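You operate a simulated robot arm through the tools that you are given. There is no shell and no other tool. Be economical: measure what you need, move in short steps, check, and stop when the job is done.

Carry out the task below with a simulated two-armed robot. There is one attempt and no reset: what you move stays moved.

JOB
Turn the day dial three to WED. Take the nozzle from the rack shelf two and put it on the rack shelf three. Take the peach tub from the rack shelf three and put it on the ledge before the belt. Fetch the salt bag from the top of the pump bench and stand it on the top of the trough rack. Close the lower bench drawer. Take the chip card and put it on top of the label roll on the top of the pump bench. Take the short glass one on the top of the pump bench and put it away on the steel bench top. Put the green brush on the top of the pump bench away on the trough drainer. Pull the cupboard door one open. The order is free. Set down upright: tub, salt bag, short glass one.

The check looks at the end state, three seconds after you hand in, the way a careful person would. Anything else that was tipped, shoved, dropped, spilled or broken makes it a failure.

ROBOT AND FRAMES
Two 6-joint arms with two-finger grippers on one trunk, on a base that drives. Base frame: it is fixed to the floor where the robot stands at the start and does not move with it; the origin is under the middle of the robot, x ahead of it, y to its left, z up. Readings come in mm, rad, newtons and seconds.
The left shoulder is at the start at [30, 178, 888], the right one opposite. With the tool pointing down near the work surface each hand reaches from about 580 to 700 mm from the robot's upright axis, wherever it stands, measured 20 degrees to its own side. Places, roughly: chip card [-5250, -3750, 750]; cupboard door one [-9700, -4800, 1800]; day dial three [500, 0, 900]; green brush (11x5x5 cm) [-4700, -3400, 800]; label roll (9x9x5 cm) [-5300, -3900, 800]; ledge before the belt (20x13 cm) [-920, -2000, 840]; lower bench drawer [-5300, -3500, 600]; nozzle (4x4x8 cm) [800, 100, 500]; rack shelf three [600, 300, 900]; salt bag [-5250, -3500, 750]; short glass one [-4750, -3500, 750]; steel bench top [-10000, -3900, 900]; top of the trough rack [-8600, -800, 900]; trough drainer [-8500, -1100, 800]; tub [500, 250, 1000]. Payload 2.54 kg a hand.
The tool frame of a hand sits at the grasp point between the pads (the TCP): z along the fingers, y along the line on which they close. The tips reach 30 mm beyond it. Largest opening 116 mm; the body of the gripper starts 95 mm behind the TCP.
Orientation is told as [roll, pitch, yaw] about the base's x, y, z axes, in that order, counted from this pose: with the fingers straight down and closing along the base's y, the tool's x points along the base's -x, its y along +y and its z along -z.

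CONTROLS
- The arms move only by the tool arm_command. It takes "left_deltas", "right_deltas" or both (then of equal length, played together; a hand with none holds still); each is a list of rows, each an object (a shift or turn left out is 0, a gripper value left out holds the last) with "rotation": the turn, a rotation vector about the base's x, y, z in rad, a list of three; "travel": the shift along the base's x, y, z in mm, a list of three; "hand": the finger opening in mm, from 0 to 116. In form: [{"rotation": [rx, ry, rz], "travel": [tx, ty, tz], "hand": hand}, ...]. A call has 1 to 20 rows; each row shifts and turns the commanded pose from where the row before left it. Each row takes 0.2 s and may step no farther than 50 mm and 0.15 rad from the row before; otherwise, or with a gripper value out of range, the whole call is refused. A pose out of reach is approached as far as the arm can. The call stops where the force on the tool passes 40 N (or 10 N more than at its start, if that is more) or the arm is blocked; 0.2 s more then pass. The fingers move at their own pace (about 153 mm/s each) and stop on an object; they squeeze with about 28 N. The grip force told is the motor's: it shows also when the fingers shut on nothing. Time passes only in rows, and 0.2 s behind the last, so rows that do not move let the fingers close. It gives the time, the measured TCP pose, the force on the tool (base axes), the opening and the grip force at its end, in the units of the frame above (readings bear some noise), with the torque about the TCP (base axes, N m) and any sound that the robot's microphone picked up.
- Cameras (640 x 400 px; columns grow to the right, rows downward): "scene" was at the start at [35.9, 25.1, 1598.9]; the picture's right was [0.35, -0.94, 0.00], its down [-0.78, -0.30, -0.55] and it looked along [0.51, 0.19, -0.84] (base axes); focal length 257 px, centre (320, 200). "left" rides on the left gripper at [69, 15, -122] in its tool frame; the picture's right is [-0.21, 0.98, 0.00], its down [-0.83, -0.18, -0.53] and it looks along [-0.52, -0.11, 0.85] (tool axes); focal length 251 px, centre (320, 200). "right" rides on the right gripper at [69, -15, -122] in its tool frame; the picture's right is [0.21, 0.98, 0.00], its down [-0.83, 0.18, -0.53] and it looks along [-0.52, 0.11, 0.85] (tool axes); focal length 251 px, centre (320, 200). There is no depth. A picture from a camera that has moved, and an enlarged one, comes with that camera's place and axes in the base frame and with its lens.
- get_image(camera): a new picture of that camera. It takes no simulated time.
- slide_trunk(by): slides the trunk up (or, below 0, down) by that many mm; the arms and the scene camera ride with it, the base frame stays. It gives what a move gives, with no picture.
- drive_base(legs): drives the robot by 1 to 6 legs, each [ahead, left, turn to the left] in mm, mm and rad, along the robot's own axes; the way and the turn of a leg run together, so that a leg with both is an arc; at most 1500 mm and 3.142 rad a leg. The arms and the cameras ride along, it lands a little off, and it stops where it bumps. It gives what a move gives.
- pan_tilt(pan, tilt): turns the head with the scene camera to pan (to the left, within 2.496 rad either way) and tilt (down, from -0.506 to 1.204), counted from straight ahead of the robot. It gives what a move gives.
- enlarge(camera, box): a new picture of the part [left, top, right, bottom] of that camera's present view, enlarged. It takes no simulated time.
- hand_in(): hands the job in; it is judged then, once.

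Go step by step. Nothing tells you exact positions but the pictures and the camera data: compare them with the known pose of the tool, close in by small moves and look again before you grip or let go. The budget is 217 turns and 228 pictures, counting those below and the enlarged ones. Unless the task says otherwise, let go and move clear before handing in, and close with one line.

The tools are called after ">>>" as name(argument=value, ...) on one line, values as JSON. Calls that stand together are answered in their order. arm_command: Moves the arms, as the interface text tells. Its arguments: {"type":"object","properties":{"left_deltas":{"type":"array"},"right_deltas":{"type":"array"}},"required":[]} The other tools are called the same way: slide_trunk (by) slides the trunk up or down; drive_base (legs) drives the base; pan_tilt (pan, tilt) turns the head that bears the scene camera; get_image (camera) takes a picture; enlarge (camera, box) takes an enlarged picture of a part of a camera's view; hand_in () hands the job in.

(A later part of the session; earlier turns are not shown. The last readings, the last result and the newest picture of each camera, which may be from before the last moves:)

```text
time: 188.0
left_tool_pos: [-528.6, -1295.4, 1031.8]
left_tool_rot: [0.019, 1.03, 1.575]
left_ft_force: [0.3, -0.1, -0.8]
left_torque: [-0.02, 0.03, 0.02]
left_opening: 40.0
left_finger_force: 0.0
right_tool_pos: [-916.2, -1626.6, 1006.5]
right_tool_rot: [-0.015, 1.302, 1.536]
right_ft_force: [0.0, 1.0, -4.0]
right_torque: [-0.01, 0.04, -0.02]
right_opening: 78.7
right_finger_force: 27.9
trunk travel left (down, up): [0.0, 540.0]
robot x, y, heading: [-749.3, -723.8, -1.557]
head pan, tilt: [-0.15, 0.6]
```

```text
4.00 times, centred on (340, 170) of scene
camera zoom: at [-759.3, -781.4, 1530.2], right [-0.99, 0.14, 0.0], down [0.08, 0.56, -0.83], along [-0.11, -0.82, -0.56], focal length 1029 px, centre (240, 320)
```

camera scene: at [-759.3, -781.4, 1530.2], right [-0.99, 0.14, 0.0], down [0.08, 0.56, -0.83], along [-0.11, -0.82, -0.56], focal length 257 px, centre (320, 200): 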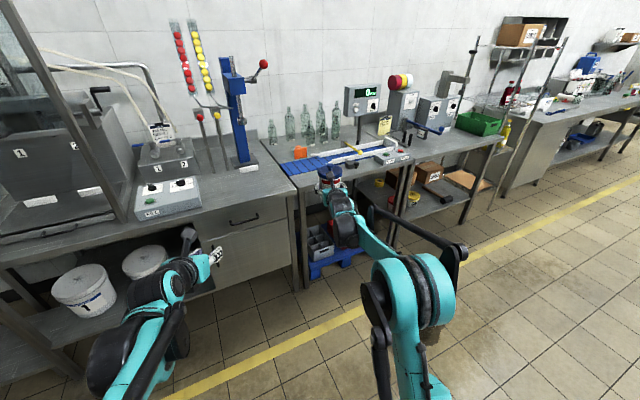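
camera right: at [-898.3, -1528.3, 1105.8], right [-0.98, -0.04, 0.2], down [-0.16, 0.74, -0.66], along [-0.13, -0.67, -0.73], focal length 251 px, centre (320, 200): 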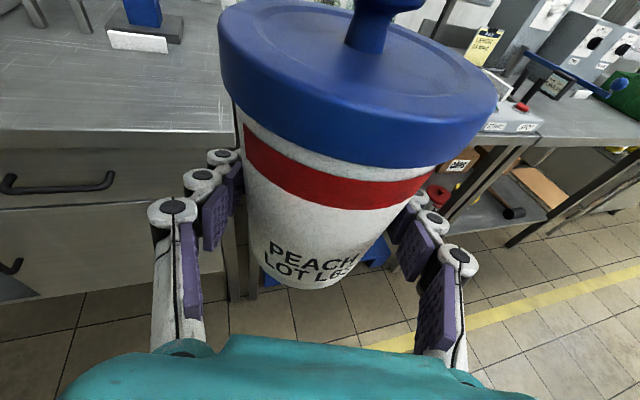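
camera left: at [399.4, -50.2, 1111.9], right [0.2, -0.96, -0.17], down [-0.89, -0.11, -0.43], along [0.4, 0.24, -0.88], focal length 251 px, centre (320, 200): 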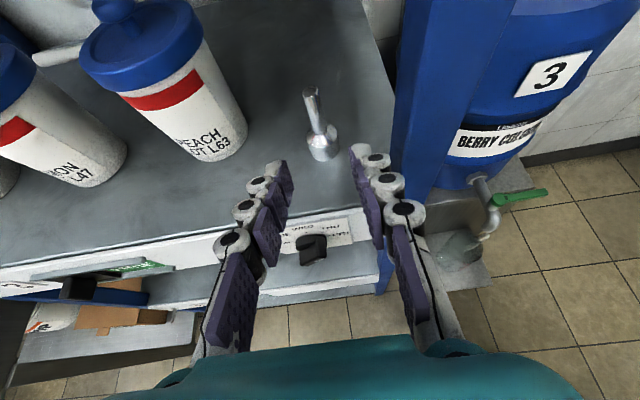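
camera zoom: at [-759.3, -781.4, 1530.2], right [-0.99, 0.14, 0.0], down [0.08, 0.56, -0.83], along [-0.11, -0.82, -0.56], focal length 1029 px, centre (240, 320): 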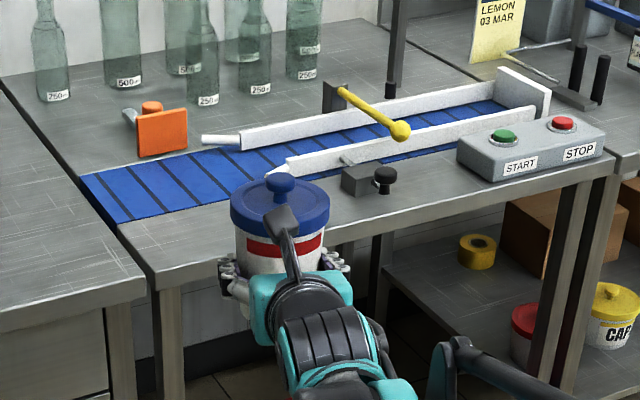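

Bench top is at z≈884 with its front-left corner near [−797, −1822], turned like the rack. The free strip centre is about [−926, −1951]. I'll square up to it.

>>> drive_base(legs=[[0, 0, 0.331], [0, -401, 0], [60, 0, 0]])

>>> pan_tilt(pan=-0.1, tilt=0.75)

>>> get_image(camera="scene")

```text
time: 192.2
left_tool_pos: [-698.2, -1381.5, 1030.6]
left_tool_rot: [0.019, 1.028, 1.928]
left_ft_force: [0.3, -0.9, -0.3]
left_torque: [-0.01, 0.0, -0.01]
left_opening: 39.9
left_finger_force: 0.1
right_tool_pos: [-945.4, -1826.1, 1004.5]
right_tool_rot: [-0.016, 1.3, 1.891]
right_ft_force: [0.0, -1.4, -5.5]
right_torque: [-0.05, -0.01, -0.01]
right_opening: 78.7
right_finger_force: 28.0
trunk travel left (down, up): [0.0, 540.0]
robot x, y, heading: [-1103.9, -919.5, -1.206]
head pan, tilt: [-0.15, 0.6]
```

```text
time: 192.9
left_tool_pos: [-698.8, -1380.4, 1032.0]
left_tool_rot: [0.021, 1.029, 1.927]
left_ft_force: [1.0, -0.1, 0.2]
left_torque: [-0.03, 0.0, -0.03]
left_opening: 40.0
left_finger_force: 0.1
right_tool_pos: [-945.5, -1824.7, 1006.6]
right_tool_rot: [-0.016, 1.302, 1.891]
right_ft_force: [-1.2, -0.4, -4.9]
right_torque: [-0.02, 0.02, 0.0]
right_opening: 78.9
right_finger_force: 28.2
trunk travel left (down, up): [0.0, 540.0]
robot x, y, heading: [-1099.7, -921.6, -1.202]
head pan, tilt: [-0.099, 0.75]
```

```text
118 pictures are left
camera scene: at [-1089.8, -972.1, 1517.3], right [-0.97, -0.26, 0.0], down [-0.18, 0.66, -0.73], along [0.19, -0.71, -0.68], focal length 257 px, centre (320, 200)
```

scene: 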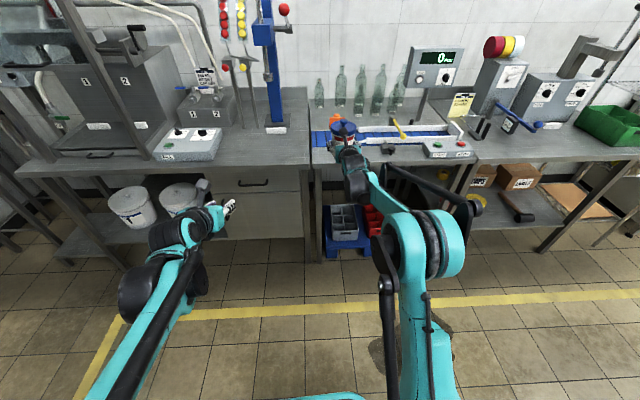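

>>> drive_base(legs=[[0, -24, 0], [118, 0, 0]])

>>> get_image(camera="right")

>>> enlarge(camera="scene", box=[280, 100, 480, 225])

```text
time: 194.5
left_tool_pos: [-678.5, -1501.1, 1031.2]
left_tool_rot: [0.019, 1.028, 1.928]
left_ft_force: [0.1, -0.4, -0.4]
left_torque: [0.01, -0.01, 0.02]
left_opening: 40.1
left_finger_force: 0.1
right_tool_pos: [-927.1, -1944.7, 1005.8]
right_tool_rot: [-0.016, 1.299, 1.89]
right_ft_force: [0.2, -0.4, -5.7]
right_torque: [-0.04, -0.02, 0.0]
right_opening: 78.9
right_finger_force: 28.2
trunk travel left (down, up): [0.0, 540.0]
robot x, y, heading: [-1082.4, -1035.1, -1.21]
head pan, tilt: [-0.099, 0.75]
```

```text
117 pictures are left
camera right: at [-944.5, -1847.3, 1104.6], right [-0.91, -0.37, 0.2], down [-0.41, 0.64, -0.65], along [0.12, -0.68, -0.73], focal length 251 px, centre (320, 200)
```

right: 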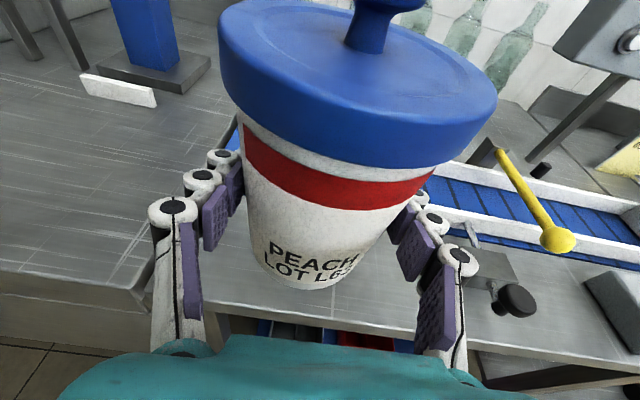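

```text
3.20 times, centred on (380, 162) of scene
camera zoom: at [-1069.6, -1092.3, 1517.2], right [-0.97, -0.26, 0.0], down [-0.18, 0.66, -0.73], along [0.19, -0.7, -0.68], focal length 823 px, centre (128, 320)
```

zoom: 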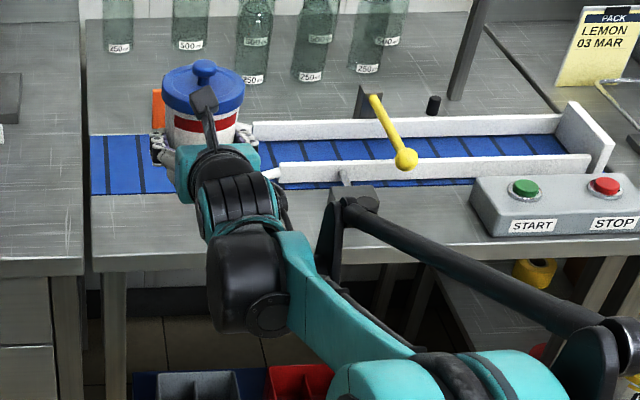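

>>> arm_command(right_deltas=[{"travel": [0, 0, -30]}, {"travel": [0, 0, -25]}, {"travel": [0, 0, -7]}, {"travel": [0, 0, -3]}, {"travel": [0, 0, -3]}, {}])

```text
time: 195.9
left_tool_pos: [-679.0, -1499.9, 1031.7]
left_tool_rot: [0.02, 1.03, 1.93]
left_ft_force: [-0.8, 1.2, -0.1]
left_torque: [0.01, 0.04, -0.01]
left_opening: 40.1
left_finger_force: 0.0
right_tool_pos: [-928.3, -1942.5, 938.7]
right_tool_rot: [-0.016, 1.303, 1.89]
right_ft_force: [0.8, 0.4, -4.8]
right_torque: [0.01, 0.0, -0.04]
right_opening: 78.7
right_finger_force: 27.7
trunk travel left (down, up): [0.0, 540.0]
robot x, y, heading: [-1080.4, -1039.4, -1.206]
head pan, tilt: [-0.099, 0.75]
```

>>> arm_command(right_deltas=[{"travel": [0, 0, -3]}, {"travel": [0, 0, -2]}, {"travel": [0, 0, -2]}, {"travel": [0, 0, -2]}, {}])

>>> get_image(camera="right")

```text
time: 197.1
left_tool_pos: [-680.7, -1499.2, 1031.8]
left_tool_rot: [0.018, 1.029, 1.93]
left_ft_force: [0.0, -0.2, -0.1]
left_torque: [-0.01, -0.02, 0.01]
left_opening: 40.0
left_finger_force: 0.1
right_tool_pos: [-926.4, -1943.3, 928.3]
right_tool_rot: [-0.015, 1.301, 1.89]
right_ft_force: [0.4, 0.0, -5.0]
right_torque: [-0.01, -0.01, 0.01]
right_opening: 78.6
right_finger_force: 27.9
trunk travel left (down, up): [0.0, 540.0]
robot x, y, heading: [-1085.2, -1037.3, -1.207]
head pan, tilt: [-0.099, 0.75]
```

```text
115 pictures are left
camera right: at [-945.0, -1845.2, 1028.3], right [-0.91, -0.37, 0.2], down [-0.41, 0.63, -0.66], along [0.12, -0.68, -0.73], focal length 251 px, centre (320, 200)
```

right: 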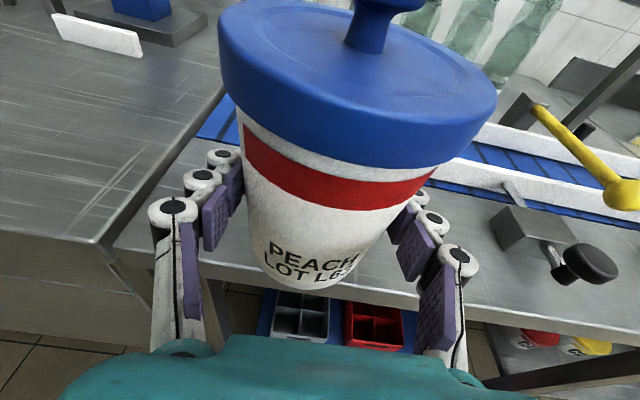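

No contact yet, and the bench edge turns out farther in: the bench is nearer z≈840, so the strip's centre is ≈[−920, −2000]. Raising, moving in, then lowering.

>>> arm_command(right_deltas=[{"travel": [0, 0, 10]}, {"travel": [3, -20, 0]}, {"travel": [3, -20, 0]}, {"travel": [2, -17, 0]}, {}])

>>> get_image(camera="right")

>>> enlarge(camera="scene", box=[280, 100, 440, 200])

```text
time: 198.3
left_tool_pos: [-679.2, -1500.1, 1031.7]
left_tool_rot: [0.019, 1.029, 1.928]
left_ft_force: [0.4, -0.4, -0.2]
left_torque: [0.0, -0.03, 0.0]
left_opening: 40.2
left_finger_force: 0.1
right_tool_pos: [-919.3, -1998.2, 940.6]
right_tool_rot: [-0.012, 1.303, 1.884]
right_ft_force: [0.3, 0.3, -4.5]
right_torque: [0.0, 0.0, 0.03]
right_opening: 78.9
right_finger_force: 28.7
trunk travel left (down, up): [0.0, 540.0]
robot x, y, heading: [-1082.7, -1038.9, -1.206]
head pan, tilt: [-0.099, 0.75]
```

```text
114 pictures are left
camera right: at [-936.4, -1900.6, 1040.0], right [-0.91, -0.37, 0.2], down [-0.4, 0.64, -0.66], along [0.11, -0.68, -0.73], focal length 251 px, centre (320, 200)
```

right: 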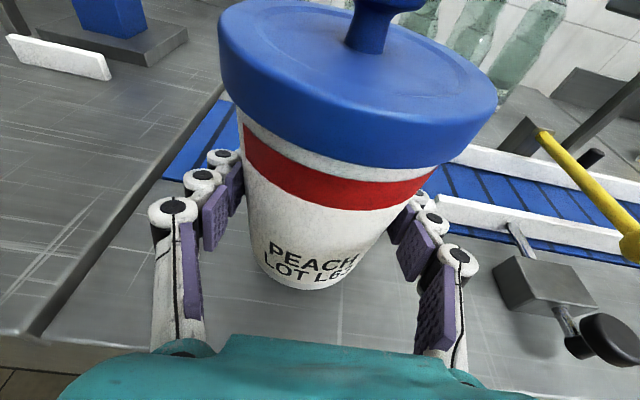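

```text
4.00 times, centred on (360, 150) of scene
camera zoom: at [-1070.2, -1090.5, 1517.3], right [-0.97, -0.26, 0.0], down [-0.18, 0.66, -0.73], along [0.19, -0.71, -0.68], focal length 1029 px, centre (160, 400)
```

zoom: 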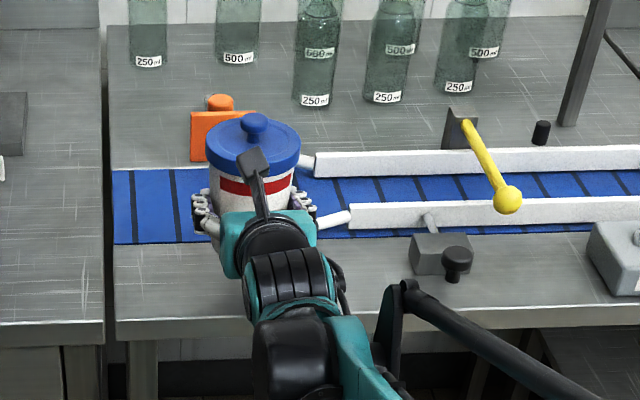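

>>> arm_command(right_deltas=[{"travel": [0, 0, -20]}, {"travel": [0, 0, -18]}, {"travel": [0, 0, -4]}, {"travel": [0, 0, -3]}, {"travel": [0, 0, -3]}, {"travel": [0, 0, -2]}, {}])

```text
time: 199.9
left_tool_pos: [-679.5, -1498.5, 1033.4]
left_tool_rot: [0.021, 1.032, 1.93]
left_ft_force: [0.2, -0.2, -0.5]
left_torque: [0.01, 0.0, -0.03]
left_opening: 39.8
left_finger_force: 0.2
right_tool_pos: [-918.9, -1998.2, 893.0]
right_tool_rot: [-0.014, 1.308, 1.886]
right_ft_force: [-0.8, -5.4, 26.6]
right_torque: [-0.13, 0.13, 0.16]
right_opening: 78.2
right_finger_force: 27.9
trunk travel left (down, up): [0.0, 540.0]
robot x, y, heading: [-1083.8, -1035.1, -1.205]
head pan, tilt: [-0.099, 0.75]
```

The tub is down on the ledge. Releasing and backing away.

>>> arm_command(right_deltas=[{"travel": [0, 0, 2]}, {"hand": 90}, {"hand": 108}, {"travel": [-8, 22, 0]}, {"travel": [-12, 34, 4]}, {"travel": [-15, 42, 8]}, {}])

>>> get_image(camera="right")

```text
time: 201.5
left_tool_pos: [-679.2, -1499.5, 1032.0]
left_tool_rot: [0.019, 1.029, 1.929]
left_ft_force: [-0.4, 0.1, -0.4]
left_torque: [0.02, -0.01, -0.02]
left_opening: 40.1
left_finger_force: 0.0
right_tool_pos: [-953.6, -1901.0, 903.3]
right_tool_rot: [-0.014, 1.304, 1.885]
right_ft_force: [0.3, 1.0, -0.4]
right_torque: [0.0, 0.0, 0.0]
right_opening: 107.5
right_finger_force: 0.1
trunk travel left (down, up): [0.0, 540.0]
robot x, y, heading: [-1081.1, -1038.5, -1.209]
head pan, tilt: [-0.099, 0.75]
```

```text
112 pictures are left
camera right: at [-971.1, -1803.9, 1003.1], right [-0.91, -0.37, 0.2], down [-0.41, 0.64, -0.66], along [0.11, -0.68, -0.73], focal length 251 px, centre (320, 200)
```

right: 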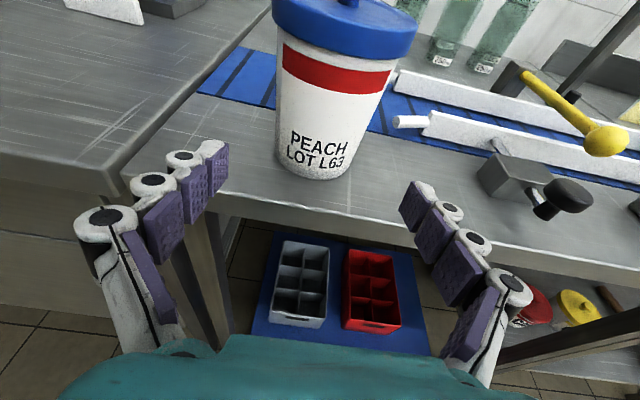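

Tub delivered. I'll tuck the right arm, back off, and drive along the wall towards the pump bench.

>>> arm_command(right_deltas=[{"travel": [-12, 33, 33]}, {"travel": [-12, 33, 33]}, {"travel": [-12, 33, 33]}, {"travel": [-12, 33, 33]}, {"travel": [-12, 33, 20]}, {"travel": [-12, 33, 0]}, {"travel": [-12, 33, 0]}])

>>> drive_base(legs=[[-350, 0, 0], [0, 0, -1.59]])

>>> pan_tilt(pan=0.15, tilt=0.3)

>>> get_image(camera="scene")

```text
time: 203.1
left_tool_pos: [-680.1, -1498.4, 1031.6]
left_tool_rot: [0.021, 1.032, 1.93]
left_ft_force: [0.4, -0.2, -0.3]
left_torque: [0.01, -0.01, 0.01]
left_opening: 40.1
left_finger_force: 0.1
right_tool_pos: [-1038.7, -1670.0, 1055.5]
right_tool_rot: [-0.015, 1.303, 1.888]
right_ft_force: [-0.4, 0.0, 0.2]
right_torque: [0.02, 0.0, -0.03]
right_opening: 108.3
right_finger_force: 0.2
trunk travel left (down, up): [0.0, 540.0]
robot x, y, heading: [-1083.2, -1039.6, -1.2]
head pan, tilt: [-0.099, 0.75]
```

```text
time: 209.2
left_tool_pos: [-1669.8, -1110.6, 1032.1]
left_tool_rot: [0.019, 1.03, 0.357]
left_ft_force: [-0.5, 0.0, 1.1]
left_torque: [-0.03, 0.02, 0.03]
left_opening: 39.8
left_finger_force: 0.0
right_tool_pos: [-1840.5, -749.7, 1055.9]
right_tool_rot: [-0.013, 1.303, 0.317]
right_ft_force: [0.1, 0.4, 0.5]
right_torque: [0.01, 0.01, 0.01]
right_opening: 107.8
right_finger_force: 0.0
trunk travel left (down, up): [0.0, 540.0]
robot x, y, heading: [-1207.2, -707.5, -2.778]
head pan, tilt: [-0.099, 0.75]
```

```text
time: 210.1
left_tool_pos: [-1669.1, -1109.4, 1031.8]
left_tool_rot: [0.019, 1.028, 0.356]
left_ft_force: [-0.6, 1.1, -0.3]
left_torque: [0.04, -0.02, 0.02]
left_opening: 40.3
left_finger_force: 0.0
right_tool_pos: [-1838.3, -750.1, 1055.4]
right_tool_rot: [-0.015, 1.305, 0.317]
right_ft_force: [0.5, 0.6, 0.8]
right_torque: [0.04, 0.03, 0.01]
right_opening: 108.2
right_finger_force: 0.0
trunk travel left (down, up): [0.0, 540.0]
robot x, y, heading: [-1207.9, -707.5, -2.778]
head pan, tilt: [0.15, 0.3]
```

```text
111 pictures are left
camera scene: at [-1260.4, -743.3, 1557.6], right [-0.49, 0.87, 0.0], down [0.26, 0.15, -0.95], along [-0.83, -0.47, -0.3], focal length 257 px, centre (320, 200)
```

scene: 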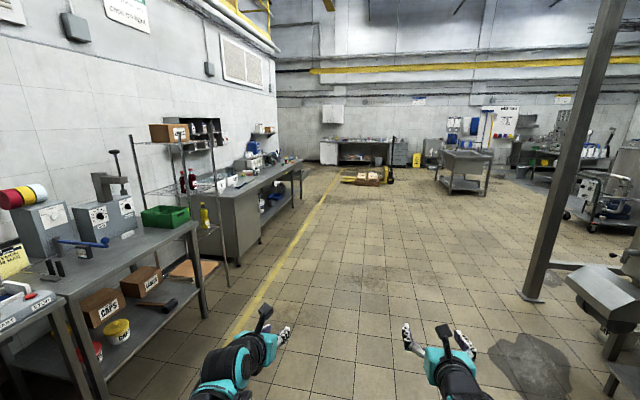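

>>> drive_base(legs=[[1500, 0, 0], [1400, 0, 0]])

>>> pan_tilt(pan=0.7, tilt=0.4)

>>> get_image(camera="scene")

```text
time: 224.3
left_tool_pos: [-4437.9, -2130.0, 1031.7]
left_tool_rot: [0.022, 1.031, 0.363]
left_ft_force: [-0.6, -0.1, -0.1]
left_torque: [0.0, 0.0, 0.03]
left_opening: 40.1
left_finger_force: 0.0
right_tool_pos: [-4611.2, -1773.2, 1055.1]
right_tool_rot: [-0.016, 1.302, 0.323]
right_ft_force: [-0.5, -0.2, -0.5]
right_torque: [0.01, -0.02, 0.02]
right_opening: 107.8
right_finger_force: 0.0
trunk travel left (down, up): [0.0, 540.0]
robot x, y, heading: [-3977.2, -1729.5, -2.776]
head pan, tilt: [0.15, 0.3]
```

```text
time: 225.3
left_tool_pos: [-4438.7, -2129.8, 1031.9]
left_tool_rot: [0.021, 1.03, 0.362]
left_ft_force: [0.6, -0.8, 0.3]
left_torque: [0.0, 0.01, -0.03]
left_opening: 40.2
left_finger_force: 0.1
right_tool_pos: [-4610.9, -1773.1, 1054.4]
right_tool_rot: [-0.014, 1.304, 0.322]
right_ft_force: [-0.6, -0.3, -0.4]
right_torque: [0.01, 0.0, 0.01]
right_opening: 108.1
right_finger_force: 0.1
trunk travel left (down, up): [0.0, 540.0]
robot x, y, heading: [-3978.2, -1727.7, -2.771]
head pan, tilt: [0.7, 0.4]
```

```text
110 pictures are left
camera scene: at [-3995.2, -1796.3, 1548.5], right [-0.88, 0.48, 0.0], down [0.19, 0.34, -0.92], along [-0.44, -0.81, -0.39], focal length 257 px, centre (320, 200)
```

scene: 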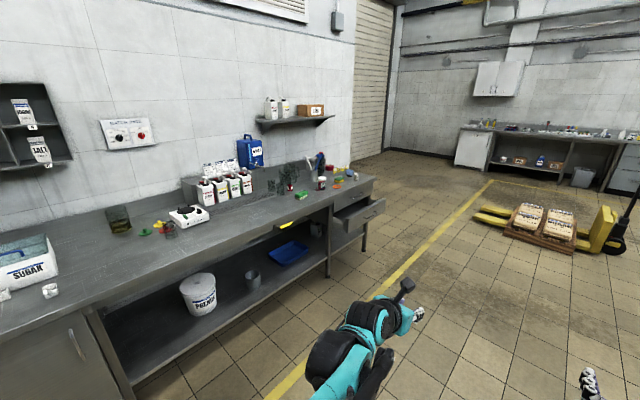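

>>> drive_base(legs=[[1000, 0, 0], [0, 0, 1.545]])

>>> pan_tilt(pan=0.0, tilt=0.45)

>>> get_image(camera="scene")

>>> enlarge(camera="scene", box=[200, 100, 440, 250])

```text
time: 234.3
left_tool_pos: [-4527.5, -2564.7, 1031.9]
left_tool_rot: [0.021, 1.031, 1.904]
left_ft_force: [-0.9, -0.6, 0.0]
left_torque: [0.0, -0.03, 0.0]
left_opening: 40.0
left_finger_force: 0.0
right_tool_pos: [-4889.1, -2726.4, 1055.8]
right_tool_rot: [-0.013, 1.302, 1.862]
right_ft_force: [0.8, 0.4, -0.8]
right_torque: [-0.01, 0.0, -0.01]
right_opening: 107.9
right_finger_force: 0.2
trunk travel left (down, up): [0.0, 540.0]
robot x, y, heading: [-4916.1, -2090.2, -1.231]
head pan, tilt: [0.7, 0.4]
```

```text
time: 235.3
left_tool_pos: [-4526.5, -2564.1, 1031.6]
left_tool_rot: [0.02, 1.03, 1.903]
left_ft_force: [0.5, -0.1, 0.7]
left_torque: [0.01, 0.04, 0.0]
left_opening: 39.9
left_finger_force: 0.1
right_tool_pos: [-4889.1, -2726.6, 1055.6]
right_tool_rot: [-0.013, 1.305, 1.863]
right_ft_force: [-0.1, 0.2, -0.5]
right_torque: [0.0, 0.01, -0.05]
right_opening: 108.1
right_finger_force: 0.1
trunk travel left (down, up): [0.0, 540.0]
robot x, y, heading: [-4912.3, -2089.0, -1.233]
head pan, tilt: [0.0, 0.45]
```

```text
109 pictures are left
camera scene: at [-4896.0, -2150.8, 1543.8], right [-0.94, -0.33, 0.0], down [-0.14, 0.41, -0.9], along [0.3, -0.85, -0.44], focal length 257 px, centre (320, 200)
```

scene: 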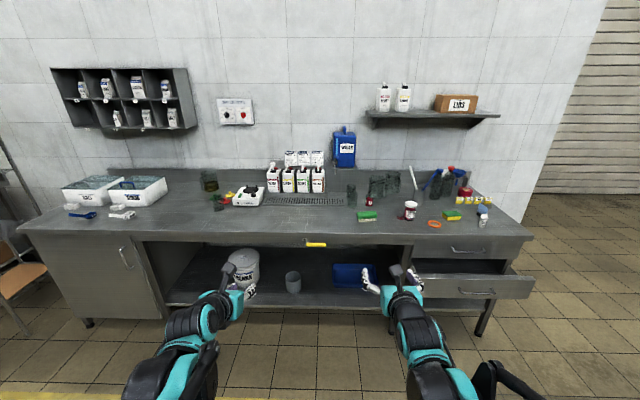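

```text
2.67 times, centred on (320, 175) of scene
camera zoom: at [-4896.0, -2150.8, 1543.8], right [-0.94, -0.33, 0.0], down [-0.14, 0.41, -0.9], along [0.3, -0.85, -0.44], focal length 686 px, centre (320, 267)
```

zoom: 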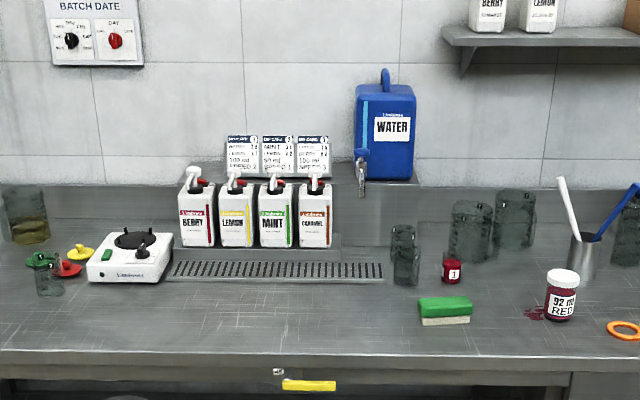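

>>> enlarge(camera="scene", box=[340, 140, 540, 265])

>>> enlarge(camera="scene", box=[380, 160, 508, 240])

```text
3.20 times, centred on (440, 202) of scene
camera zoom: at [-4896.0, -2150.8, 1543.8], right [-0.94, -0.33, 0.0], down [-0.14, 0.41, -0.9], along [0.3, -0.85, -0.44], focal length 823 px, centre (-64, 192)
```

zoom: 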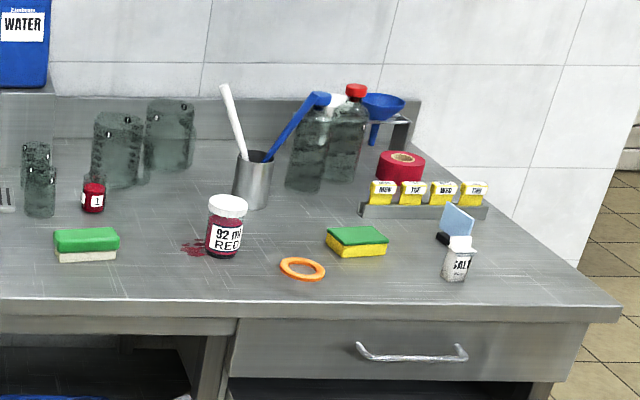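

```text
5.00 times, centred on (444, 200) of scene
camera zoom: at [-4896.0, -2150.8, 1543.8], right [-0.94, -0.33, 0.0], down [-0.14, 0.41, -0.9], along [0.3, -0.85, -0.44], focal length 1286 px, centre (-300, 200)
```

zoom: 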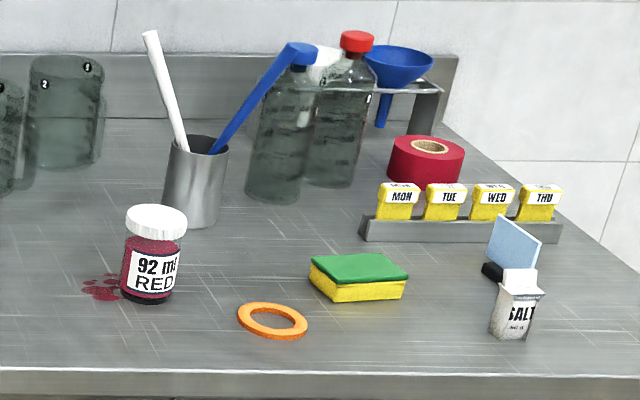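

I can identify: green brush (green/white block), label roll (red), chip card (blue card by the salt bag), salt bag, small glasses at left. The lower drawer sticks out at right. First the drawer: position the right hand, closed, low in front of it.

>>> drive_base(legs=[[-46, 0, 0], [0, -640, 0]])

>>> arm_command(right_deltas=[{"travel": [15, -42, 0], "hand": 0}, {"travel": [15, -42, 0]}, {"travel": [15, -42, -10]}, {"travel": [14, -40, -20]}, {"travel": [14, -40, -20]}, {"travel": [4, -12, -45]}, {"travel": [0, 0, -50]}, {"travel": [0, 0, -50]}, {"travel": [0, 0, -50]}, {"travel": [0, 0, -50]}, {"travel": [0, 0, -50]}, {"travel": [0, 0, -50]}, {}])

>>> pan_tilt(pan=-0.1, tilt=0.6)

>>> get_image(camera="scene")

>>> get_image(camera="right")

```text
time: 239.4
left_tool_pos: [-5132.8, -2731.5, 1031.9]
left_tool_rot: [0.021, 1.03, 1.915]
left_ft_force: [0.4, -0.2, -0.3]
left_torque: [0.01, -0.03, 0.02]
left_opening: 40.0
left_finger_force: 0.2
right_tool_pos: [-5493.6, -2899.3, 1055.5]
right_tool_rot: [-0.016, 1.302, 1.876]
right_ft_force: [1.1, -0.9, 0.2]
right_torque: [0.0, 0.01, 0.03]
right_opening: 108.0
right_finger_force: 0.1
trunk travel left (down, up): [0.0, 540.0]
robot x, y, heading: [-5525.5, -2265.4, -1.222]
head pan, tilt: [0.0, 0.45]
```

```text
time: 242.2
left_tool_pos: [-5132.1, -2731.5, 1032.0]
left_tool_rot: [0.02, 1.03, 1.917]
left_ft_force: [-0.4, 0.0, -0.1]
left_torque: [0.0, -0.02, 0.0]
left_opening: 40.1
left_finger_force: 0.0
right_tool_pos: [-5416.0, -3114.9, 663.0]
right_tool_rot: [-0.013, 1.303, 1.874]
right_ft_force: [0.4, 0.2, 0.4]
right_torque: [0.0, -0.04, -0.02]
right_opening: 0.1
right_finger_force: 27.5
trunk travel left (down, up): [0.0, 540.0]
robot x, y, heading: [-5530.0, -2263.9, -1.217]
head pan, tilt: [0.0, 0.45]
```

```text
time: 242.9
left_tool_pos: [-5133.0, -2732.4, 1031.0]
left_tool_rot: [0.02, 1.03, 1.917]
left_ft_force: [0.8, 0.4, -0.3]
left_torque: [-0.02, -0.02, -0.01]
left_opening: 40.0
left_finger_force: 0.2
right_tool_pos: [-5416.4, -3115.4, 664.7]
right_tool_rot: [-0.011, 1.303, 1.873]
right_ft_force: [-0.2, -0.2, 0.4]
right_torque: [0.01, 0.02, 0.02]
right_opening: 0.2
right_finger_force: 27.9
trunk travel left (down, up): [0.0, 540.0]
robot x, y, heading: [-5530.4, -2264.9, -1.221]
head pan, tilt: [-0.099, 0.6]
```

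```text
105 pictures are left
camera scene: at [-5517.1, -2323.3, 1530.3], right [-0.97, -0.25, 0.0], down [-0.14, 0.55, -0.83], along [0.21, -0.8, -0.56], focal length 257 px, centre (320, 200)
```

scene: 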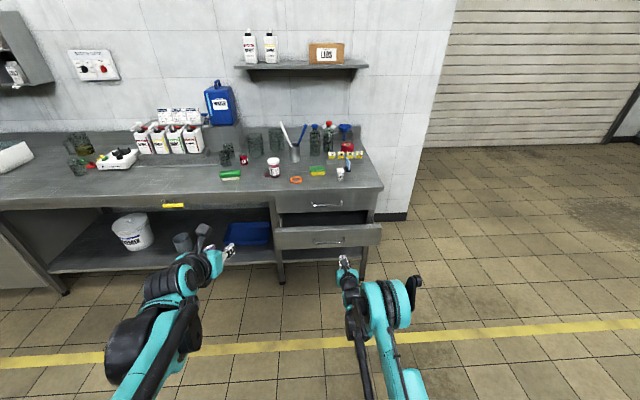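

```text
104 pictures are left
camera right: at [-5433.1, -3017.3, 763.3], right [-0.91, -0.36, 0.2], down [-0.4, 0.64, -0.66], along [0.1, -0.68, -0.73], focal length 251 px, centre (320, 200)
```

right: 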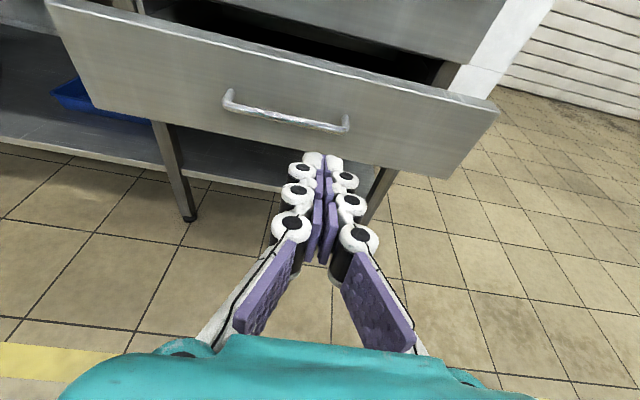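

The drawer handle is at about [−5300, −3336, 567]. I'll lower the hand to z≈605, align it with the drawer's middle just above the handle.

>>> arm_command(right_deltas=[{"rotation": [0.141, 0.051, 0], "travel": [5, -14, -20]}, {"travel": [5, -14, -20]}, {"travel": [0, 0, -18]}, {}])

>>> drive_base(legs=[[0, 34, 0], [130, 0, 0]])

>>> get_image(camera="right")

```text
time: 243.9
left_tool_pos: [-5133.2, -2731.8, 1031.6]
left_tool_rot: [0.021, 1.029, 1.916]
left_ft_force: [-0.2, -0.6, -0.8]
left_torque: [-0.02, -0.01, -0.05]
left_opening: 40.2
left_finger_force: 0.1
right_tool_pos: [-5400.2, -3140.3, 605.7]
right_tool_rot: [0.005, 1.152, 1.883]
right_ft_force: [0.3, 1.0, 0.3]
right_torque: [0.04, 0.0, 0.01]
right_opening: 0.3
right_finger_force: 28.4
right hand out of reach, approached as far as the arm can: row 1, 3
trunk travel left (down, up): [0.0, 540.0]
robot x, y, heading: [-5525.5, -2268.6, -1.216]
head pan, tilt: [-0.099, 0.6]
```

```text
time: 245.7
left_tool_pos: [-5053.3, -2853.4, 1032.2]
left_tool_rot: [0.022, 1.027, 1.916]
left_ft_force: [0.0, -0.1, 0.3]
left_torque: [0.04, -0.01, 0.02]
left_opening: 40.2
left_finger_force: 0.0
right_tool_pos: [-5321.8, -3260.6, 606.4]
right_tool_rot: [0.004, 1.152, 1.883]
right_ft_force: [-0.5, -0.9, 0.0]
right_torque: [0.02, -0.03, -0.02]
right_opening: 0.0
right_finger_force: 27.7
trunk travel left (down, up): [0.0, 540.0]
robot x, y, heading: [-5449.7, -2383.2, -1.218]
head pan, tilt: [-0.099, 0.6]
```

```text
103 pictures are left
camera right: at [-5332.4, -3177.5, 718.8], right [-0.9, -0.38, 0.2], down [-0.42, 0.73, -0.54], along [0.06, -0.57, -0.82], focal length 251 px, centre (320, 200)
```

right: 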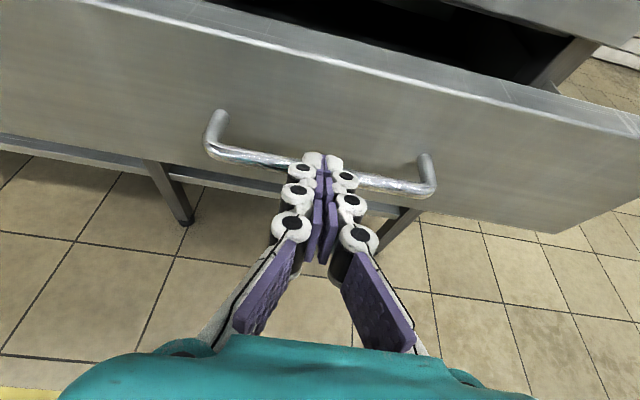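

>>> drive_base(legs=[[60, 0, 0]])

>>> get_image(camera="right")

```text
time: 246.7
left_tool_pos: [-5033.4, -2911.2, 1031.0]
left_tool_rot: [0.021, 1.031, 1.916]
left_ft_force: [0.0, -0.1, -0.2]
left_torque: [-0.02, 0.0, -0.02]
left_opening: 40.0
left_finger_force: 0.1
right_tool_pos: [-5300.0, -3317.1, 605.7]
right_tool_rot: [0.003, 1.152, 1.882]
right_ft_force: [-0.3, -0.4, 0.2]
right_torque: [0.01, 0.01, 0.0]
right_opening: 0.0
right_finger_force: 28.8
trunk travel left (down, up): [0.0, 540.0]
robot x, y, heading: [-5428.5, -2441.4, -1.22]
head pan, tilt: [-0.099, 0.6]
```

```text
102 pictures are left
camera right: at [-5311.4, -3234.1, 718.6], right [-0.9, -0.38, 0.2], down [-0.42, 0.73, -0.54], along [0.06, -0.57, -0.82], focal length 251 px, centre (320, 200)
```

right: 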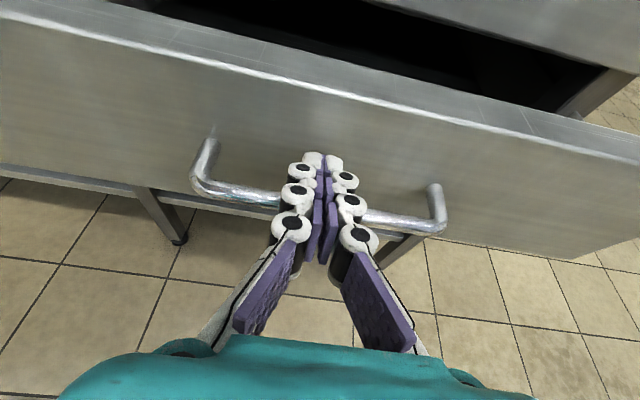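

>>> drive_base(legs=[[80, 0, 0]])

>>> get_image(camera="right")

```text
time: 247.7
left_tool_pos: [-5005.8, -2984.2, 1030.7]
left_tool_rot: [0.022, 1.03, 1.917]
left_ft_force: [0.8, -0.4, -0.2]
left_torque: [0.01, -0.01, -0.01]
left_opening: 39.9
left_finger_force: 0.0
right_tool_pos: [-5274.9, -3392.3, 605.1]
right_tool_rot: [0.003, 1.153, 1.882]
right_ft_force: [-0.3, -0.4, -0.3]
right_torque: [0.01, 0.01, 0.0]
right_opening: 0.3
right_finger_force: 29.1
trunk travel left (down, up): [0.0, 540.0]
robot x, y, heading: [-5401.6, -2516.7, -1.215]
head pan, tilt: [-0.099, 0.6]
```

```text
101 pictures are left
camera right: at [-5284.0, -3308.5, 718.6], right [-0.9, -0.38, 0.2], down [-0.42, 0.73, -0.54], along [0.06, -0.57, -0.82], focal length 251 px, centre (320, 200)
```

right: 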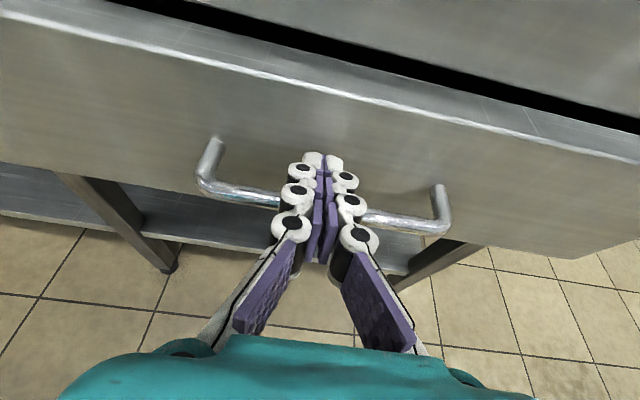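

>>> drive_base(legs=[[50, 0, 0]])

>>> get_image(camera="right")

```text
time: 248.7
left_tool_pos: [-4989.3, -3029.7, 1032.1]
left_tool_rot: [0.022, 1.033, 1.916]
left_ft_force: [0.1, 0.0, -0.5]
left_torque: [-0.02, 0.05, 0.02]
left_opening: 39.9
left_finger_force: 0.0
right_tool_pos: [-5259.3, -3433.8, 605.1]
right_tool_rot: [0.003, 1.149, 1.882]
right_ft_force: [0.3, 0.9, -0.4]
right_torque: [-0.01, 0.02, 0.01]
right_opening: 0.0
right_finger_force: 28.4
trunk travel left (down, up): [0.0, 540.0]
robot x, y, heading: [-5387.3, -2561.3, -1.224]
head pan, tilt: [-0.099, 0.6]
stopped in leg 1: the force on the tool passed its limit at 90 N (the readings are from after the stop); the commanded pose is now the measured one
```

```text
100 pictures are left
camera right: at [-5269.2, -3350.2, 718.7], right [-0.9, -0.38, 0.2], down [-0.42, 0.73, -0.53], along [0.06, -0.57, -0.82], focal length 251 px, centre (320, 200)
```

right: 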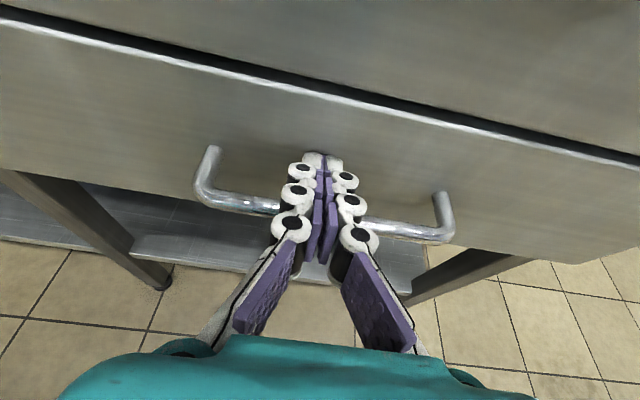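

The drawer seems to be home (stopped by force). Backing off to check.

>>> drive_base(legs=[[-220, 0, 0]])

>>> enlarge(camera="scene", box=[230, 100, 430, 225])

>>> get_image(camera="right")

```text
time: 250.4
left_tool_pos: [-5066.2, -2823.2, 1033.4]
left_tool_rot: [0.02, 1.032, 1.913]
left_ft_force: [0.6, -0.7, 0.7]
left_torque: [0.01, -0.01, -0.01]
left_opening: 39.7
left_finger_force: 0.1
right_tool_pos: [-5335.1, -3225.4, 605.9]
right_tool_rot: [0.004, 1.15, 1.881]
right_ft_force: [-0.1, 0.2, 0.0]
right_torque: [-0.04, -0.01, 0.06]
right_opening: 0.0
right_finger_force: 28.6
trunk travel left (down, up): [0.0, 540.0]
robot x, y, heading: [-5460.5, -2354.8, -1.225]
head pan, tilt: [-0.099, 0.6]
```

```text
3.20 times, centred on (330, 162) of scene
camera zoom: at [-5449.2, -2411.6, 1530.2], right [-0.97, -0.25, 0.0], down [-0.14, 0.55, -0.83], along [0.2, -0.8, -0.56], focal length 823 px, centre (288, 320)
```

zoom: 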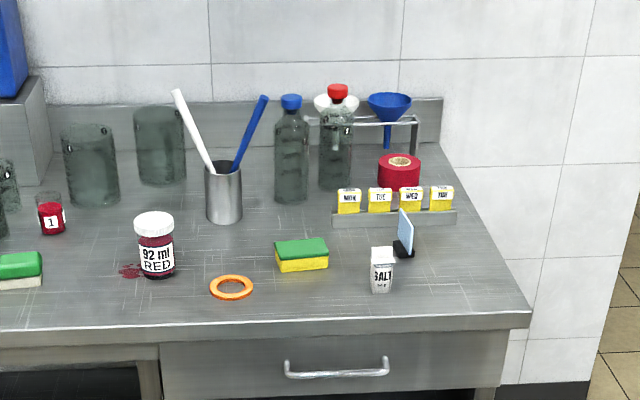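

```text
98 pictures are left
camera right: at [-5345.6, -3143.7, 718.7], right [-0.9, -0.38, 0.2], down [-0.42, 0.73, -0.53], along [0.06, -0.57, -0.82], focal length 251 px, centre (320, 200)
```

right: 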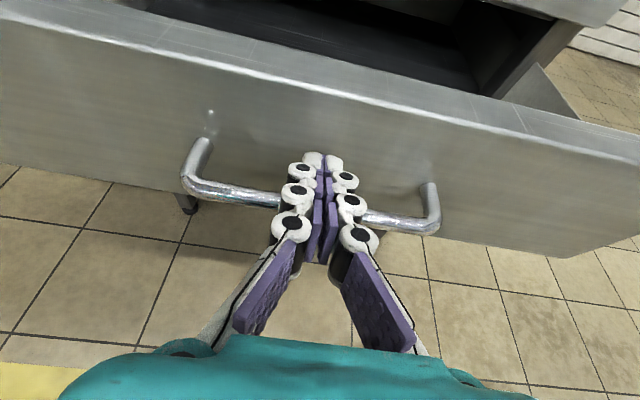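

The finger tips were hooked behind the handle and pulled the drawer back out. I'll push it in again, then lift the hand clear before backing.

>>> drive_base(legs=[[217, 0, 0]])

>>> arm_command(right_deltas=[{"travel": [0, 0, 20]}, {"travel": [0, 0, 25]}, {"travel": [0, 0, 30]}, {}])

>>> get_image(camera="right")

```text
time: 252.1
left_tool_pos: [-4994.3, -3028.2, 1031.6]
left_tool_rot: [0.021, 1.03, 1.909]
left_ft_force: [0.1, -0.8, -0.2]
left_torque: [-0.01, -0.02, 0.04]
left_opening: 40.2
left_finger_force: 0.0
right_tool_pos: [-5265.3, -3429.8, 604.0]
right_tool_rot: [0.003, 1.146, 1.876]
right_ft_force: [-0.8, -0.4, -0.6]
right_torque: [-0.02, -0.03, 0.01]
right_opening: 0.0
right_finger_force: 28.1
trunk travel left (down, up): [0.0, 540.0]
robot x, y, heading: [-5386.8, -2556.5, -1.233]
head pan, tilt: [-0.099, 0.6]
```

```text
time: 253.1
left_tool_pos: [-4994.8, -3028.6, 1032.2]
left_tool_rot: [0.021, 1.03, 1.909]
left_ft_force: [-0.4, 0.2, 0.5]
left_torque: [-0.01, 0.01, -0.01]
left_opening: 39.6
left_finger_force: 0.0
right_tool_pos: [-5266.1, -3430.0, 680.3]
right_tool_rot: [0.004, 1.15, 1.875]
right_ft_force: [-0.1, 0.3, -1.3]
right_torque: [0.01, 0.0, -0.02]
right_opening: 0.1
right_finger_force: 28.2
trunk travel left (down, up): [0.0, 540.0]
robot x, y, heading: [-5387.7, -2557.2, -1.229]
head pan, tilt: [-0.099, 0.6]
```

```text
97 pictures are left
camera right: at [-5276.2, -3347.5, 793.2], right [-0.91, -0.37, 0.2], down [-0.42, 0.73, -0.53], along [0.05, -0.57, -0.82], focal length 251 px, centre (320, 200)
```

right: 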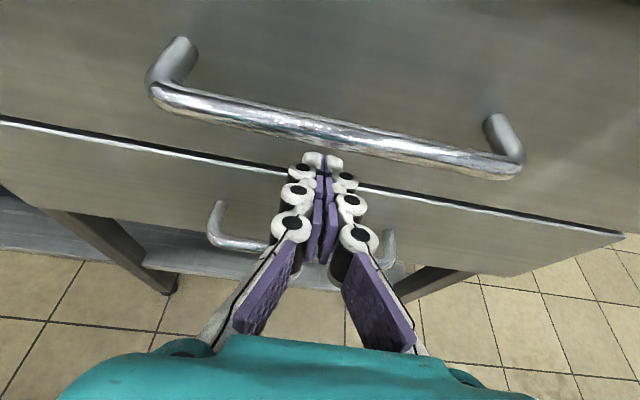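

>>> arm_command(right_deltas=[{"travel": [-5, 14, 0]}, {"travel": [0, 0, -35]}, {"travel": [3, -8, 0]}, {"travel": [3, -8, 0]}, {"travel": [3, -8, 0]}, {}])

>>> get_image(camera="right")

```text
time: 254.4
left_tool_pos: [-4996.1, -3024.5, 1033.6]
left_tool_rot: [0.023, 1.033, 1.908]
left_ft_force: [-0.6, 0.4, -1.0]
left_torque: [0.01, 0.01, 0.01]
left_opening: 40.0
left_finger_force: 0.1
right_tool_pos: [-5263.7, -3435.7, 647.6]
right_tool_rot: [0.003, 1.147, 1.876]
right_ft_force: [-6.0, 16.2, 11.4]
right_torque: [-0.22, -0.14, -0.01]
right_opening: 5.8
right_finger_force: 28.6
trunk travel left (down, up): [0.0, 540.0]
robot x, y, heading: [-5389.9, -2556.0, -1.229]
head pan, tilt: [-0.099, 0.6]
stopped in row 6 (right hand): the force on the tool passed its limit at 45 N (the readings are from after the stop); the commanded pose is now the measured one
```

```text
96 pictures are left
camera right: at [-5273.7, -3353.5, 760.4], right [-0.91, -0.37, 0.2], down [-0.42, 0.74, -0.53], along [0.05, -0.57, -0.82], focal length 251 px, centre (320, 200)
```

right: 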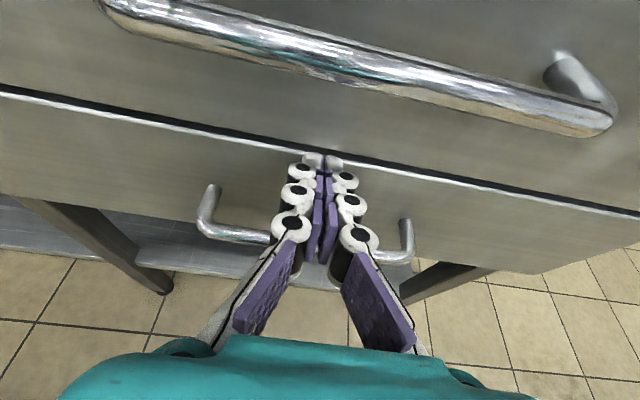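

Drawer is firmly closed. Backing off straight and raising the hand to view the bench top.

>>> drive_base(legs=[[-200, 0, 0]])

>>> arm_command(right_deltas=[{"travel": [0, 0, 50], "hand": 60}, {"travel": [0, 0, 50]}, {"travel": [0, 0, 50]}, {"travel": [0, 0, 50]}, {"travel": [0, 0, 50]}, {"travel": [-6, 16, 45]}, {"travel": [-6, 16, 45]}, {}])

>>> get_image(camera="right")

>>> get_image(camera="scene")

```text
time: 256.0
left_tool_pos: [-5063.9, -2838.6, 1032.4]
left_tool_rot: [0.023, 1.031, 1.904]
left_ft_force: [-0.2, 0.6, 0.1]
left_torque: [0.02, -0.01, 0.01]
left_opening: 39.8
left_finger_force: 0.0
right_tool_pos: [-5332.8, -3247.8, 644.7]
right_tool_rot: [0.003, 1.144, 1.873]
right_ft_force: [0.7, 0.8, 0.3]
right_torque: [0.02, -0.01, 0.0]
right_opening: 0.0
right_finger_force: 28.3
trunk travel left (down, up): [0.0, 540.0]
robot x, y, heading: [-5452.1, -2365.2, -1.227]
head pan, tilt: [-0.099, 0.6]
```

```text
time: 257.8
left_tool_pos: [-5064.6, -2837.3, 1032.9]
left_tool_rot: [0.023, 1.03, 1.905]
left_ft_force: [0.4, 0.0, 0.3]
left_torque: [-0.01, -0.03, 0.04]
left_opening: 40.0
left_finger_force: 0.2
right_tool_pos: [-5344.4, -3217.2, 988.6]
right_tool_rot: [0.003, 1.144, 1.873]
right_ft_force: [0.7, 0.2, 0.4]
right_torque: [0.01, -0.01, -0.01]
right_opening: 59.8
right_finger_force: 0.0
trunk travel left (down, up): [0.0, 540.0]
robot x, y, heading: [-5456.6, -2364.7, -1.234]
head pan, tilt: [-0.099, 0.6]
```

```text
95 pictures are left
camera right: at [-5353.1, -3134.6, 1102.7], right [-0.91, -0.37, 0.2], down [-0.42, 0.74, -0.53], along [0.05, -0.56, -0.82], focal length 251 px, centre (320, 200)
```

right: 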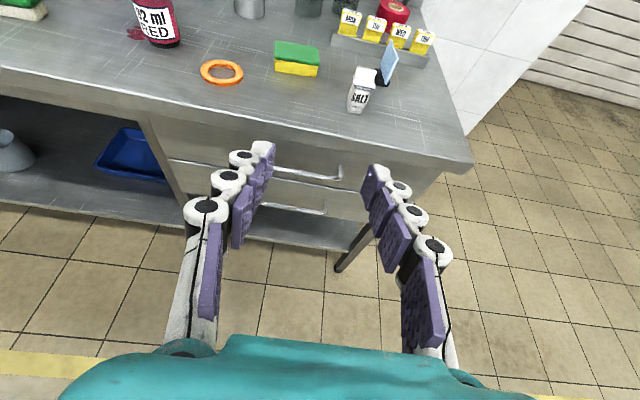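

```text
94 pictures are left
camera scene: at [-5444.1, -2424.6, 1530.2], right [-0.97, -0.24, 0.0], down [-0.14, 0.55, -0.82], along [0.2, -0.8, -0.57], focal length 257 px, centre (320, 200)
```

scene: 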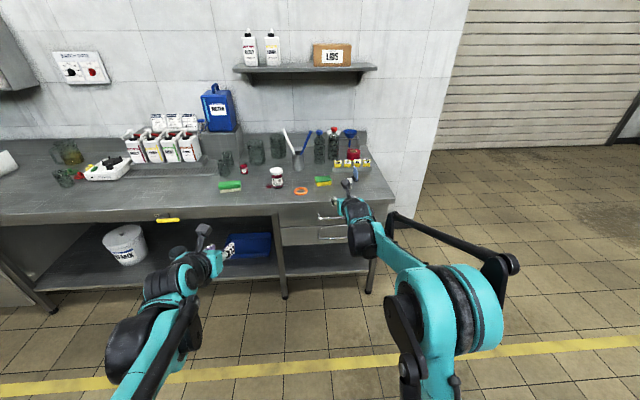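

>>> enlarge(camera="right", box=[320, 0, 480, 100])

```text
4.00 times, centred on (400, 50) of right
camera zoom: at [-5353.1, -3134.6, 1102.7], right [-0.91, -0.37, 0.2], down [-0.42, 0.74, -0.53], along [0.05, -0.56, -0.82], focal length 1006 px, centre (0, 800)
```

zoom: 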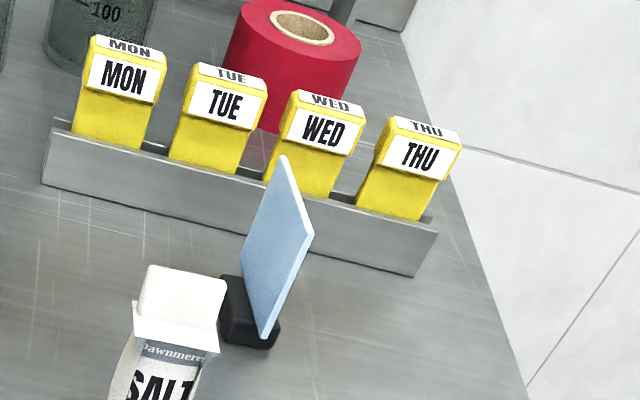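

The salt bag base is at ≈[−5321, −3527], bench top z≈838; the card stands behind it. Left hand will take the salt bag first; I'll retract the right hand and position.

>>> arm_command(right_deltas=[{"travel": [-15, 41, 10]}, {"travel": [-15, 41, 10]}, {"travel": [-15, 41, 10]}, {"travel": [-15, 41, 10]}, {"travel": [-13, 38, 10]}], left_deltas=[{"travel": [15, -41, -15], "hand": 80}, {"travel": [15, -41, -20]}, {"travel": [12, -33, -25]}, {"travel": [0, 0, -30]}, {"travel": [0, 0, 0]}])

>>> drive_base(legs=[[0, -485, 0], [300, 0, 0]])

>>> get_image(camera="left")

```text
time: 259.0
left_tool_pos: [-5023.9, -2952.6, 943.4]
left_tool_rot: [0.022, 1.03, 1.906]
left_ft_force: [-0.5, -0.4, -0.6]
left_torque: [0.01, 0.0, -0.03]
left_opening: 80.3
left_finger_force: 0.0
right_tool_pos: [-5419.5, -3011.3, 1037.9]
right_tool_rot: [0.004, 1.146, 1.873]
right_ft_force: [0.6, 0.0, 0.8]
right_torque: [0.01, -0.04, 0.01]
right_opening: 59.8
right_finger_force: 0.0
trunk travel left (down, up): [0.0, 540.0]
robot x, y, heading: [-5455.2, -2368.2, -1.23]
head pan, tilt: [-0.099, 0.6]
```

```text
time: 263.5
left_tool_pos: [-5380.5, -3399.3, 941.9]
left_tool_rot: [0.022, 1.03, 1.906]
left_ft_force: [-0.2, -0.6, -0.9]
left_torque: [0.0, 0.03, 0.0]
left_opening: 80.2
left_finger_force: 0.0
right_tool_pos: [-5778.2, -3458.3, 1037.2]
right_tool_rot: [0.003, 1.143, 1.872]
right_ft_force: [0.2, -0.1, -1.4]
right_torque: [-0.01, 0.0, 0.01]
right_opening: 60.0
right_finger_force: 0.1
trunk travel left (down, up): [0.0, 540.0]
robot x, y, heading: [-5811.8, -2809.8, -1.23]
head pan, tilt: [-0.099, 0.6]
```

```text
92 pictures are left
camera left: at [-5415.9, -3337.1, 1064.3], right [-0.96, -0.2, -0.17], down [-0.11, 0.89, -0.43], along [0.24, -0.4, -0.88], focal length 251 px, centre (320, 200)
```

left: 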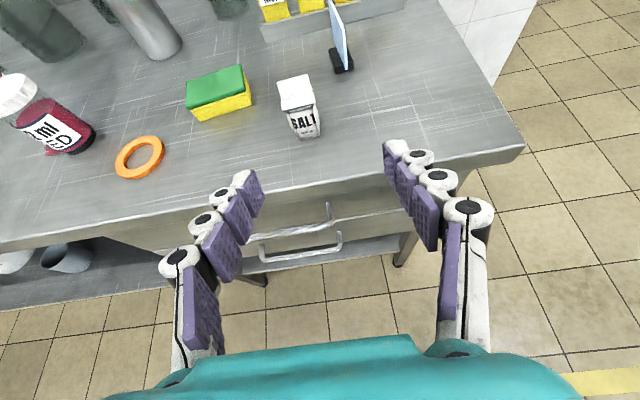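

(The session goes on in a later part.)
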